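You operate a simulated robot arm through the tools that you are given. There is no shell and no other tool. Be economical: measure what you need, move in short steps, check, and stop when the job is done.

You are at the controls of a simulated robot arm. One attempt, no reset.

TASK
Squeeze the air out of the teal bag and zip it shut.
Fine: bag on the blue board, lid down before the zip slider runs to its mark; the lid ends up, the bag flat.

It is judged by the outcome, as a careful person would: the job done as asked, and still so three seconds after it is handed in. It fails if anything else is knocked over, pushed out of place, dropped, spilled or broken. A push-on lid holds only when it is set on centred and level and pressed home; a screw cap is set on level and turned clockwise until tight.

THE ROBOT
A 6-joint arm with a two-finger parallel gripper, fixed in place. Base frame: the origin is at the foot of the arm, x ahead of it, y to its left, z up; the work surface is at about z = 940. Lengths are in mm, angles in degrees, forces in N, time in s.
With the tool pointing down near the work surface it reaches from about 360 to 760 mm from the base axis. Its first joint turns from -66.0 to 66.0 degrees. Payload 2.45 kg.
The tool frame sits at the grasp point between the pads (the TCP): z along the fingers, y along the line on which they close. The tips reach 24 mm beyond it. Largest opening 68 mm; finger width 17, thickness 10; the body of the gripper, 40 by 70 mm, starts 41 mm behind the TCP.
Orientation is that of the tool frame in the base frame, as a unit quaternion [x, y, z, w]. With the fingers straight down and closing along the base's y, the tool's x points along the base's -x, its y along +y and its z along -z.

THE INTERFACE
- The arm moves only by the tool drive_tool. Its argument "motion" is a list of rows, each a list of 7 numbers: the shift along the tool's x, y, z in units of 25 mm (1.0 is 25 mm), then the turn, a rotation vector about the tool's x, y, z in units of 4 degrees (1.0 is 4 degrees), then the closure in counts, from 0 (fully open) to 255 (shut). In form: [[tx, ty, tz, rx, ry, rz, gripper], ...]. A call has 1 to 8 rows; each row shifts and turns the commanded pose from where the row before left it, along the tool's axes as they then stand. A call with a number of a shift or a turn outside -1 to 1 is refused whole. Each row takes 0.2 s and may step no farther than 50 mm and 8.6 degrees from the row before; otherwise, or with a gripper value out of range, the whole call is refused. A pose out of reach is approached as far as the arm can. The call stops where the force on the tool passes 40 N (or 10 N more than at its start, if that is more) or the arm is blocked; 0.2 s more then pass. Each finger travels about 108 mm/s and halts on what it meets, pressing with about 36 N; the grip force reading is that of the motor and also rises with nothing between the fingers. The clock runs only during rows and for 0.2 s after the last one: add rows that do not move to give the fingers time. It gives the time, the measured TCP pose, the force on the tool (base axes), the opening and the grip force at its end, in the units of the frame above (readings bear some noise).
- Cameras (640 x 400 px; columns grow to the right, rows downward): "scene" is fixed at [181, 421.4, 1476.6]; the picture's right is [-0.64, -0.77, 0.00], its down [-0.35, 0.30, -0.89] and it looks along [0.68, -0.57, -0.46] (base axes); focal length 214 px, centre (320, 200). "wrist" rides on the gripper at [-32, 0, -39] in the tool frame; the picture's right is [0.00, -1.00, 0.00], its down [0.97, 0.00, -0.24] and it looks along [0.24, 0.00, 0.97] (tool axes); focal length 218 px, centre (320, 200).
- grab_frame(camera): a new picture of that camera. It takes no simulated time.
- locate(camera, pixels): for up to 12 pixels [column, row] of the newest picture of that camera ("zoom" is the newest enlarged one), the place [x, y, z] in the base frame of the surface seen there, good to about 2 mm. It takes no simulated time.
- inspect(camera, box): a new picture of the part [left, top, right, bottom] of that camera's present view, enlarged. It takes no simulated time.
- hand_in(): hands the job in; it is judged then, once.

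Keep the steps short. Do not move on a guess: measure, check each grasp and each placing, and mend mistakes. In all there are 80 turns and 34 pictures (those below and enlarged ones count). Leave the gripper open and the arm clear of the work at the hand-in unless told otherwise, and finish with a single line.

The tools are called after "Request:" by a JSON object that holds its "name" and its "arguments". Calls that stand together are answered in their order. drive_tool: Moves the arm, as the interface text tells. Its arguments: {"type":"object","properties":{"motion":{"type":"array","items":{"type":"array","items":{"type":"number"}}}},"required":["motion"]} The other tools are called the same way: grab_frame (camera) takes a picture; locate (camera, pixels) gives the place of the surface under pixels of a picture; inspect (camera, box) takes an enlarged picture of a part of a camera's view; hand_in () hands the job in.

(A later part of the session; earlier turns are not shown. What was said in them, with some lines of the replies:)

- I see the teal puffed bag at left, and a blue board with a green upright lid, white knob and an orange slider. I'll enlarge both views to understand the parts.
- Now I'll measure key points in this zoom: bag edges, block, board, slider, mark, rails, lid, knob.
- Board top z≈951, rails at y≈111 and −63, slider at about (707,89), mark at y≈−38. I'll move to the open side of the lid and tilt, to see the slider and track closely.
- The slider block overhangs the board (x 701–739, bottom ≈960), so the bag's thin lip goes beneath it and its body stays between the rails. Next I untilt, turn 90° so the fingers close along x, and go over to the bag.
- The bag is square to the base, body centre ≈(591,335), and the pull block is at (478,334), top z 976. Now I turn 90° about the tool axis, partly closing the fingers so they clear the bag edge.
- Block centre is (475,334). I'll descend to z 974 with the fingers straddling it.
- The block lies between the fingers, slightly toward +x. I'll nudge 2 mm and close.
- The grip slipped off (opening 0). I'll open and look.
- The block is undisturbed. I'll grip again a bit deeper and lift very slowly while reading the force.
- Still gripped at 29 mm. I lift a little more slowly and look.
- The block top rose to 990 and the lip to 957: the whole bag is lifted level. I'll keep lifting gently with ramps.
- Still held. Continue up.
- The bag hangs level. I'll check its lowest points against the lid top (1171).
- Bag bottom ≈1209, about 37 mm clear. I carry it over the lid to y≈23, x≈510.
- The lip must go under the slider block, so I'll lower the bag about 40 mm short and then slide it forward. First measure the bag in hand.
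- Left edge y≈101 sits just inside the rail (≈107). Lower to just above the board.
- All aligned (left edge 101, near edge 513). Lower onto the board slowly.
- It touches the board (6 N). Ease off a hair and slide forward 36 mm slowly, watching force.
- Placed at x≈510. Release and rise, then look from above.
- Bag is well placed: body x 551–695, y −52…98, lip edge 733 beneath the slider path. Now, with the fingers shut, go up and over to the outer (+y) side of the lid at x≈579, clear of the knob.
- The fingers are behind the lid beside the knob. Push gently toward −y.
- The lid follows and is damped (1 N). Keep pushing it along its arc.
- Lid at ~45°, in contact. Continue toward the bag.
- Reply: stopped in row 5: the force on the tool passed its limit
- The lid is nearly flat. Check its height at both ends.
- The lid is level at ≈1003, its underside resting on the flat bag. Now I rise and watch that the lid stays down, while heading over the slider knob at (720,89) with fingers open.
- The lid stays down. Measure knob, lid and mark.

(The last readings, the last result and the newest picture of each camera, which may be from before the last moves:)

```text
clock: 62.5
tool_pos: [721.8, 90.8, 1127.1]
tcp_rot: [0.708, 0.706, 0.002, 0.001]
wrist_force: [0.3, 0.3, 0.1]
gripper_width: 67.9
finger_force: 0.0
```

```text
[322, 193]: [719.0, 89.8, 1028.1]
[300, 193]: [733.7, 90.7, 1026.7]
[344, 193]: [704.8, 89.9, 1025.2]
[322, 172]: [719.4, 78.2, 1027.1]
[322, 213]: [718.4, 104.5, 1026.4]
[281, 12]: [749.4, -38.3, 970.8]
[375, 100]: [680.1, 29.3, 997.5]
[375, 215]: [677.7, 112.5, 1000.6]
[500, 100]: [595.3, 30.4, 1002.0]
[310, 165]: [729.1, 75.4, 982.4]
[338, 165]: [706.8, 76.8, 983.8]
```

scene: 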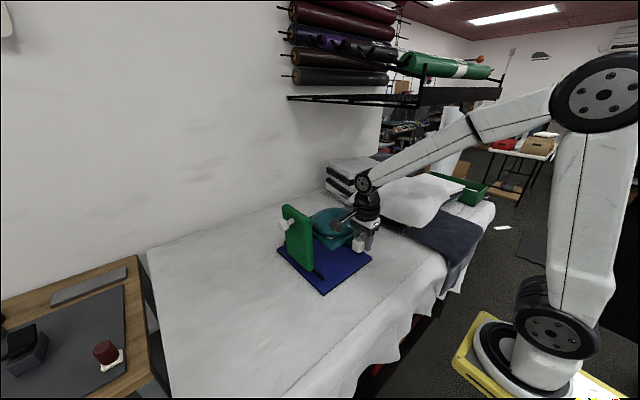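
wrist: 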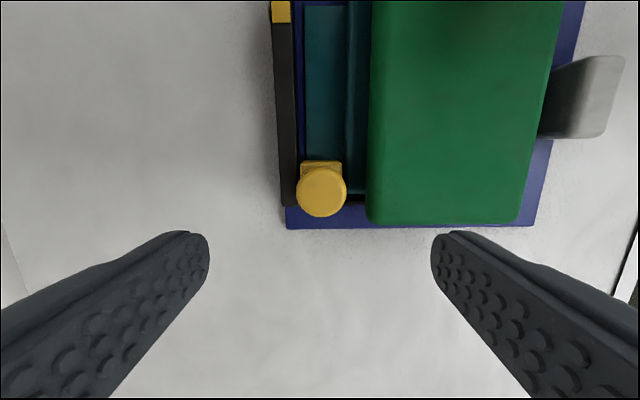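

Knob centre (719,90), ⌀≈31; the lid edge at x≈680. With 44 mm opening the fingers fit both. Descend to z 1023.

Request:
{"name": "drive_tool", "arguments": {"motion": [[-0.03, -0.1, 0, 0, 0, 0, 90], [0, 0, 0.7, 0, 0, 0, 90], [0, 0, 0.9, 0, 0, 0, 90], [0, 0, 0.9, 0, 0, 0, 90], [0, 0, 0.7, 0, 0, 0, 90], [0, 0, 0.5, 0, 0, 0, 90], [0, 0, 0.3, 0, 0, 0, 90], [0, 0, 0.15, 0, 0, 0, 90]]}}

Request:
{"name": "drive_tool", "arguments": {"motion": [[0, 0, 0, 0, 0, 0, 140], [0, 0, 0, 0, 0, 0, 160], [0, 0, 0, 0, 0, 0, 160]]}}

```text
clock: 64.3
tool_pos: [719.1, 89.5, 1023.8]
tcp_rot: [0.708, 0.706, 0.001, 0.001]
wrist_force: [-0.4, -0.1, 0.1]
gripper_width: 43.8
finger_force: 0.1
```

```text
clock: 65.1
tool_pos: [720.1, 89.6, 1023.2]
tcp_rot: [0.708, 0.707, 0.001, 0.002]
wrist_force: [14.2, 1.4, -0.3]
gripper_width: 32.8
finger_force: 36.0
```

Knob gripped (32.8 mm). Relieve the 14 N side load by 1 mm in +x, then drag toward the mark.

Request:
{"name": "drive_tool", "arguments": {"motion": [[0, 0.04, 0, 0, 0, 0, 160], [-0.2, 0, 0, 0, 0, 0, 160], [-0.3, 0, 0, 0, 0, 0, 160], [-0.4, 0, 0, 0, 0, 0, 160], [-0.4, 0, 0, 0, 0, 0, 160], [-0.4, 0, 0, 0, 0, 0, 160], [-0.4, 0, 0, 0, 0, 0, 160], [-0.3, 0, 0, 0, 0, 0, 160]]}}

```text
clock: 66.9
tool_pos: [719.8, 28.6, 1023.3]
tcp_rot: [0.707, 0.707, 0.003, 0.002]
wrist_force: [11.4, 0.7, 1.9]
gripper_width: 32.5
finger_force: 35.8
```

Moving well (y 28.6). About 68 mm to go.

Request:
{"name": "drive_tool", "arguments": {"motion": [[-0.3, 0, 0, 0, 0, 0, 160], [-0.4, 0, 0, 0, 0, 0, 160], [-0.4, 0, 0, 0, 0, 0, 160], [-0.4, 0, 0, 0, 0, 0, 160], [-0.4, 0, 0, 0, 0, 0, 160], [-0.4, 0, 0, 0, 0, 0, 160], [-0.2, 0, 0, 0, 0, 0, 160], [-0.18, 0, 0, 0, 0, 0, 160]]}}

Request:
{"name": "grab_frame", "arguments": {"camera": "wrist"}}

```text
clock: 68.7
tool_pos: [719.7, -38.6, 1023.2]
tcp_rot: [0.708, 0.706, 0.003, 0.002]
wrist_force: [19.9, 1.1, 4.5]
gripper_width: 32.6
finger_force: 36.0
```

```text
6 pictures are left
```

wrist: 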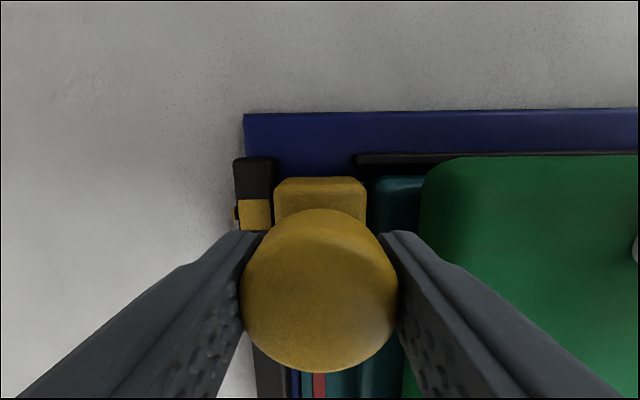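

A red seal strip shows behind the slider. Measure foot edge against the mark.

Request:
{"name": "locate", "arguments": {"camera": "wrist", "pixels": [[320, 182], [320, 186], [255, 202], [255, 227], [320, 220], [320, 290], [320, 360], [435, 170], [460, 250]]}}

```text
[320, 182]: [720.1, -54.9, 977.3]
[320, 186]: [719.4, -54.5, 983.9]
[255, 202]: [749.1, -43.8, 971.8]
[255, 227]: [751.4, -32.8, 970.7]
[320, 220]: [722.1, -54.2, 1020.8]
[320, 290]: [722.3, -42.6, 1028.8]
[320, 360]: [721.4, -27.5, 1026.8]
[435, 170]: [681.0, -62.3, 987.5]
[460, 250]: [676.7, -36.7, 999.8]
```

Slider centre ≈ −39, matching the mark centre (−38.5). Release and rise.

Request:
{"name": "drive_tool", "arguments": {"motion": [[0, 0, 0, 0, 0, 0, 90], [0, 0, 0, 0, 0, 0, 90], [0, 0, -0.4, 0, 0, 0, 90], [0, 0, -0.8, 0, 0, 0, 90], [0, 0, -0.9, 0, 0, 0, 90], [0, 0, -0.9, 0, 0, 0, 90], [0, 0, -0.9, 0, 0, 0, 90], [0, 0, -0.5, 0, 0, 0, 90]]}}

Request:
{"name": "grab_frame", "arguments": {"camera": "wrist"}}

```text
clock: 70.5
tool_pos: [720.3, -37.9, 1134.5]
tcp_rot: [0.708, 0.706, 0.001, 0.001]
wrist_force: [-0.5, 0.5, -0.2]
gripper_width: 44.0
finger_force: 0.0
```

```text
5 pictures are left
```

wrist: 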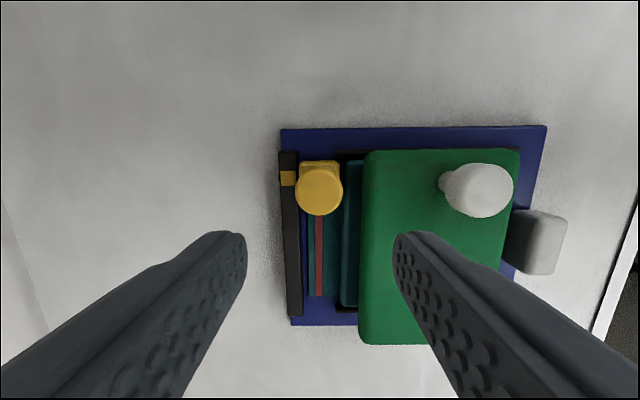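

Zipped, with the seal strip red behind the slider. Now measure the lid knob for raising the lid.

Request:
{"name": "locate", "arguments": {"camera": "wrist", "pixels": [[490, 190], [468, 190], [511, 190], [488, 166], [488, 214], [446, 184], [400, 155], [370, 335], [480, 228], [455, 150]]}}

```text
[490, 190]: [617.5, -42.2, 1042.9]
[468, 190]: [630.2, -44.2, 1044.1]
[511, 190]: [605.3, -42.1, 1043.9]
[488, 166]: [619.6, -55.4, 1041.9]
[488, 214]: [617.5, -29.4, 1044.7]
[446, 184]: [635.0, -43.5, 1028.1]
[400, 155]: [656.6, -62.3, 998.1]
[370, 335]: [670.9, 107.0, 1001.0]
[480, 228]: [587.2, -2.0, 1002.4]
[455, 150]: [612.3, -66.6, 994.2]
```

Hinge line computes to about (y 132, z 980). I'll go over the lid knob at (617.5,−42.5) and descend to grip its head, closing along the hinge direction.

Request:
{"name": "drive_tool", "arguments": {"motion": [[-0.18, -0.82, 0, 0, 0, 0, 80], [0, -0.82, 0, 0, 0, 0, 80], [0, -0.82, 0, 0, 0, 0, 80], [0, -0.82, 0, 0, 0, 0, 80], [0, -0.82, 0, 0, 0, 0, 80], [0, 0, 0.8, 0, 0, 0, 80], [0, 0, 0.8, 0, 0, 0, 80], [0, 0, 0.6, 0, 0, 0, 80]]}}

Request:
{"name": "drive_tool", "arguments": {"motion": [[0, 0, 0.6, 0, 0, 0, 80], [0, 0, 0.6, 0, 0, 0, 80], [0, 0, 0.44, 0, 0, 0, 80], [0, 0, 0, 0, 0, 0, 150], [0, 0, 0, 0, 0, 0, 180], [0, 0, 0, 0, 0, 0, 180]]}}

```text
clock: 72.3
tool_pos: [617.5, -43.2, 1077.4]
tcp_rot: [0.708, 0.706, 0.001, 0.001]
wrist_force: [-0.5, 0.4, 0.0]
gripper_width: 46.6
finger_force: 0.1
```

```text
clock: 73.7
tool_pos: [619.7, -43.5, 1037.8]
tcp_rot: [0.708, 0.706, 0.002, 0.002]
wrist_force: [20.6, 1.0, 1.1]
gripper_width: 33.2
finger_force: 36.0
```

Knob gripped (33 mm), 20 N side load. Relieve it by 2 mm in +x, then begin the arc about the hinge.

Request:
{"name": "drive_tool", "arguments": {"motion": [[0, 0.1, 0, 0, 0, 0, 180], [0.09, 0, -0.24, 0, -0.5, 0, 180], [0.178, 0, -0.481, 0, -1, 0, 180], [0.178, 0, -0.481, 0, -1, 0, 180], [0.178, 0, -0.481, 0, -1, 0, 180]]}}

```text
clock: 74.9
tool_pos: [618.3, -22.6, 1077.8]
tcp_rot: [0.701, 0.702, -0.088, 0.087]
wrist_force: [-1.9, -4.1, 0.7]
gripper_width: 33.2
finger_force: 36.1
```

Low forces, still gripped. Continue the arc.

Request:
{"name": "drive_tool", "arguments": {"motion": [[0.178, 0, -0.481, 0, -1, 0, 180], [0.178, 0, -0.481, 0, -1, 0, 180], [0.178, 0, -0.481, 0, -1, 0, 180], [0.178, 0, -0.481, 0, -1, 0, 180], [0.178, 0, -0.481, 0, -1, 0, 180], [0.178, 0, -0.481, 0, -1, 0, 180], [0.178, 0, -0.481, 0, -1, 0, 180], [0.178, 0, -0.481, 0, -1, 0, 180]]}}

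Request:
{"name": "grab_frame", "arguments": {"camera": "scene"}}

```text
clock: 76.7
tool_pos: [618.4, 53.4, 1144.6]
tcp_rot: [0.651, 0.651, -0.275, 0.278]
wrist_force: [-5.4, 5.3, 0.7]
gripper_width: 32.8
finger_force: 35.9
```

```text
4 pictures are left
```

scene: 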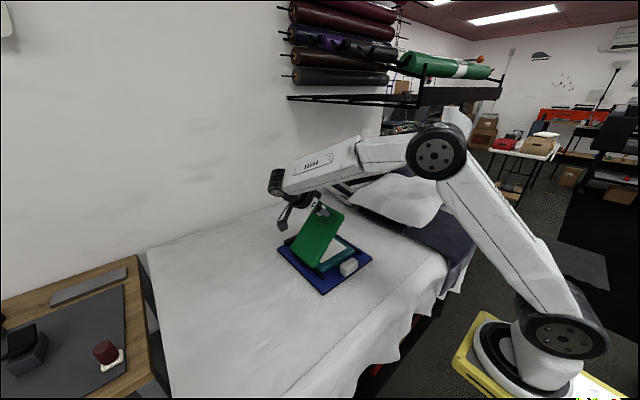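

The lid is at ~46° and following. Continue another 32°.

Request:
{"name": "drive_tool", "arguments": {"motion": [[0.178, 0, -0.481, 0, -1, 0, 180], [0.178, 0, -0.481, 0, -1, 0, 180], [0.178, 0, -0.481, 0, -1, 0, 180], [0.178, 0, -0.481, 0, -1, 0, 180], [0.178, 0, -0.481, 0, -1, 0, 180], [0.178, 0, -0.481, 0, -1, 0, 180], [0.178, 0, -0.481, 0, -1, 0, 180]]}}

```text
clock: 78.3
tool_pos: [620.5, 140.5, 1162.0]
tcp_rot: [0.565, 0.564, -0.425, 0.427]
wrist_force: [1.2, -6.4, -16.1]
gripper_width: 33.3
finger_force: 36.2
```

At 74°, 16 N downward pull: the radius is slightly long. Shorten by ~2 mm and finish the remaining ~16°.

Request:
{"name": "drive_tool", "arguments": {"motion": [[0.1, 0, 0, 0, 0, 0, 180], [0.2, 0, -0.481, 0, -1, 0, 180], [0.2, 0, -0.481, 0, -1, 0, 180]]}}

Request:
{"name": "drive_tool", "arguments": {"motion": [[0.2, 0, -0.481, 0, -1, 0, 180], [0.2, 0, -0.481, 0, -1, 0, 180]]}}

Request:
{"name": "inspect", "arguments": {"camera": "scene", "box": [240, 150, 380, 300]}}

```text
clock: 79.1
tool_pos: [617.8, 160.1, 1153.8]
tcp_rot: [0.534, 0.536, -0.458, 0.467]
wrist_force: [7.5, 6.2, -8.2]
gripper_width: 33.3
finger_force: 35.4
out of reach, approached as far as the arm can: row 3
```

```text
clock: 79.5
tool_pos: [618.7, 151.1, 1152.4]
tcp_rot: [0.524, 0.521, -0.464, 0.489]
wrist_force: [5.3, -1.5, -2.0]
gripper_width: 33.2
finger_force: 36.0
out of reach, approached as far as the arm can: row 1, 2
stopped in row 2: the force on the tool passed its limit (the readings are from after the stop); the commanded pose is now the measured one
```

```text
2.67 times, centred on (310, 225) of scene
```

zoom: 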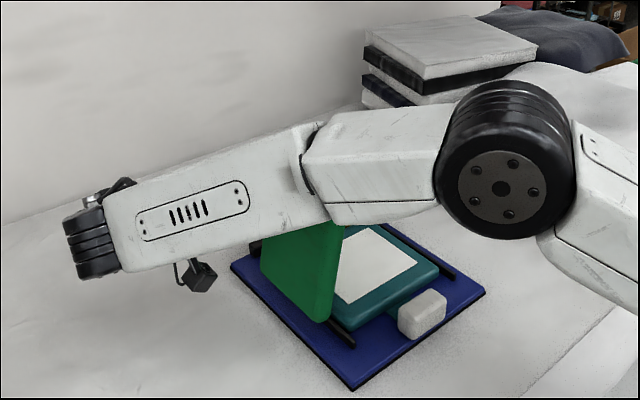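

Bag is flat beneath. The arm hit an orientation limit at ~85° of tilt; I'll tilt the tool back slightly (the knob pivots between the fingers) while moving +y to bring the lid fully upright.

Request:
{"name": "drive_tool", "arguments": {"motion": [[0.02, 0, -0.2, 0, 1, 0, 180], [0.04, 0, -0.3, 0, 1, 0, 180], [0.06, 0, -0.3, 0, 1, 0, 180], [0.08, 0, -0.3, 0, 1, 0, 180]]}}

```text
clock: 80.5
tool_pos: [618.0, 178.8, 1153.5]
tcp_rot: [0.583, 0.582, -0.389, 0.411]
wrist_force: [5.0, -8.8, -5.0]
gripper_width: 33.2
finger_force: 35.7
```

Request:
{"name": "drive_tool", "arguments": {"motion": [[0.08, 0, -0.2, 0, 0.5, 0, 180], [0.08, 0, -0.2, 0, 0.5, 0, 180], [0.04, 0, -0.1, 0, 0, 0, 180], [0, 0, 0, 0, 0, 0, 180]]}}

Request:
{"name": "inspect", "arguments": {"camera": "scene", "box": [240, 150, 380, 300]}}

```text
clock: 81.5
tool_pos: [616.4, 193.0, 1152.5]
tcp_rot: [0.596, 0.597, -0.368, 0.39]
wrist_force: [1.4, -6.4, -15.7]
gripper_width: 32.8
finger_force: 36.6
```

```text
2.67 times, centred on (310, 225) of scene
```

zoom: 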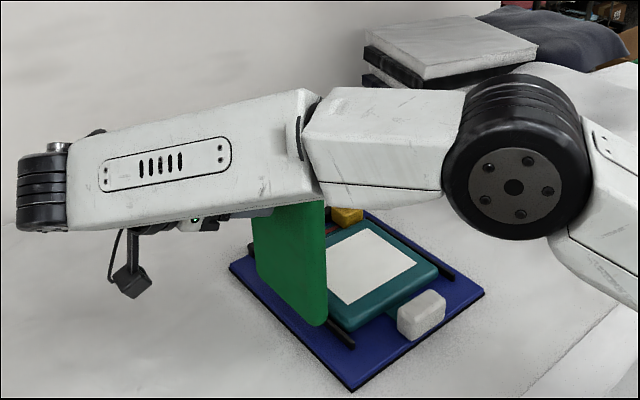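

Request:
{"name": "locate", "arguments": {"camera": "zoom", "pixels": [[318, 318], [315, 215], [285, 215], [290, 300], [375, 260], [350, 300], [420, 300]]}}

```text
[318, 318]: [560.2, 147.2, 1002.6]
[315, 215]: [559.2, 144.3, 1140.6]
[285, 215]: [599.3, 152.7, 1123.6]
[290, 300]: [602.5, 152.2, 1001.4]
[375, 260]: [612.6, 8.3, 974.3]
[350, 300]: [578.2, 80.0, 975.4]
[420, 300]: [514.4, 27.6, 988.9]
```

The lid face is vertical (y≈152 at both heights), as at the start. Release and back out along the tool axis.

Request:
{"name": "drive_tool", "arguments": {"motion": [[0, 0, 0, 0, 0, 0, 90], [0, 0, 0, 0, 0, 0, 60], [0, 0, 0, 0, 0, 0, 60], [0, 0, -0.3, 0, 0, 0, 60], [0, 0, -0.5, 0, 0, 0, 60], [0, 0, -0.6, 0, 0, 0, 60], [0, 0, -0.6, 0, 0, 0, 60], [0, 0, -0.6, 0, 0, 0, 60]]}}

Request:
{"name": "drive_tool", "arguments": {"motion": [[-0.4, 0, -0.8, 0, 0, 0, 0], [-0.6, 0, -0.6, 0, 0.5, 0, 0], [-0.6, 0, -0.6, 0, 1, 0, 0], [-0.6, 0, -0.6, 0, 1, 0, 0], [-0.4, 0, -0.6, 0, 1, 0, 0], [-0.4, 0, -0.6, 0, 1, 0, 0], [0, 0, -0.8, 0, 1, 0, 0], [0, 0, -0.8, 0, 1, 0, 0]]}}

Request:
{"name": "grab_frame", "arguments": {"camera": "scene"}}

```text
clock: 83.3
tool_pos: [603.6, 231.9, 1172.2]
tcp_rot: [0.596, 0.597, -0.366, 0.392]
wrist_force: [-0.7, -0.8, 0.4]
gripper_width: 52.1
finger_force: 0.0
out of reach, approached as far as the arm can: row 7, 8
```

```text
clock: 85.1
tool_pos: [572.3, 256.6, 1281.1]
tcp_rot: [0.664, 0.67, -0.221, 0.247]
wrist_force: [-0.2, 0.0, 0.4]
gripper_width: 68.0
finger_force: 0.1
out of reach, approached as far as the arm can: row 1, 2, 3, 4, 5, 6, 7, 8
```

```text
1 pictures are left
```

scene: 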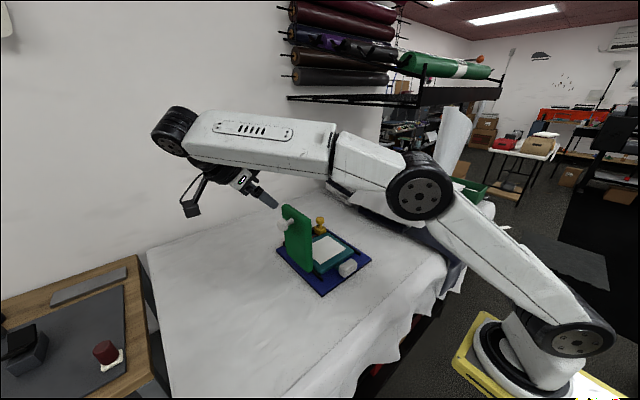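

The lid stands on its own, the gripper is clear and open, and the bag lies flat. One last measurement of the bag, lid and slider.

Request:
{"name": "locate", "arguments": {"camera": "scene", "pixels": [[327, 248], [335, 255], [320, 218], [300, 240], [292, 210], [347, 266], [270, 200]]}}

```text
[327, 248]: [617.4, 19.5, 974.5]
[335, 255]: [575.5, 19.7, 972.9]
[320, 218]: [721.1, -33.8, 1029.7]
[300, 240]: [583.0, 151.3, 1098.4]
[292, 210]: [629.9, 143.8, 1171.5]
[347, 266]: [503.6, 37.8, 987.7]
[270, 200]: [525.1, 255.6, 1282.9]
```

The bag surface is flat at z≈974, the slider is at its mark and the lid is up, so I'm handing in.

Request:
{"name": "hand_in", "arguments": {}}

```text
The job is handed in.
```

The teal bag is pressed flat and zipped shut on the blue board, with the slider at its mark, the lid back up, and the arm open and clear.
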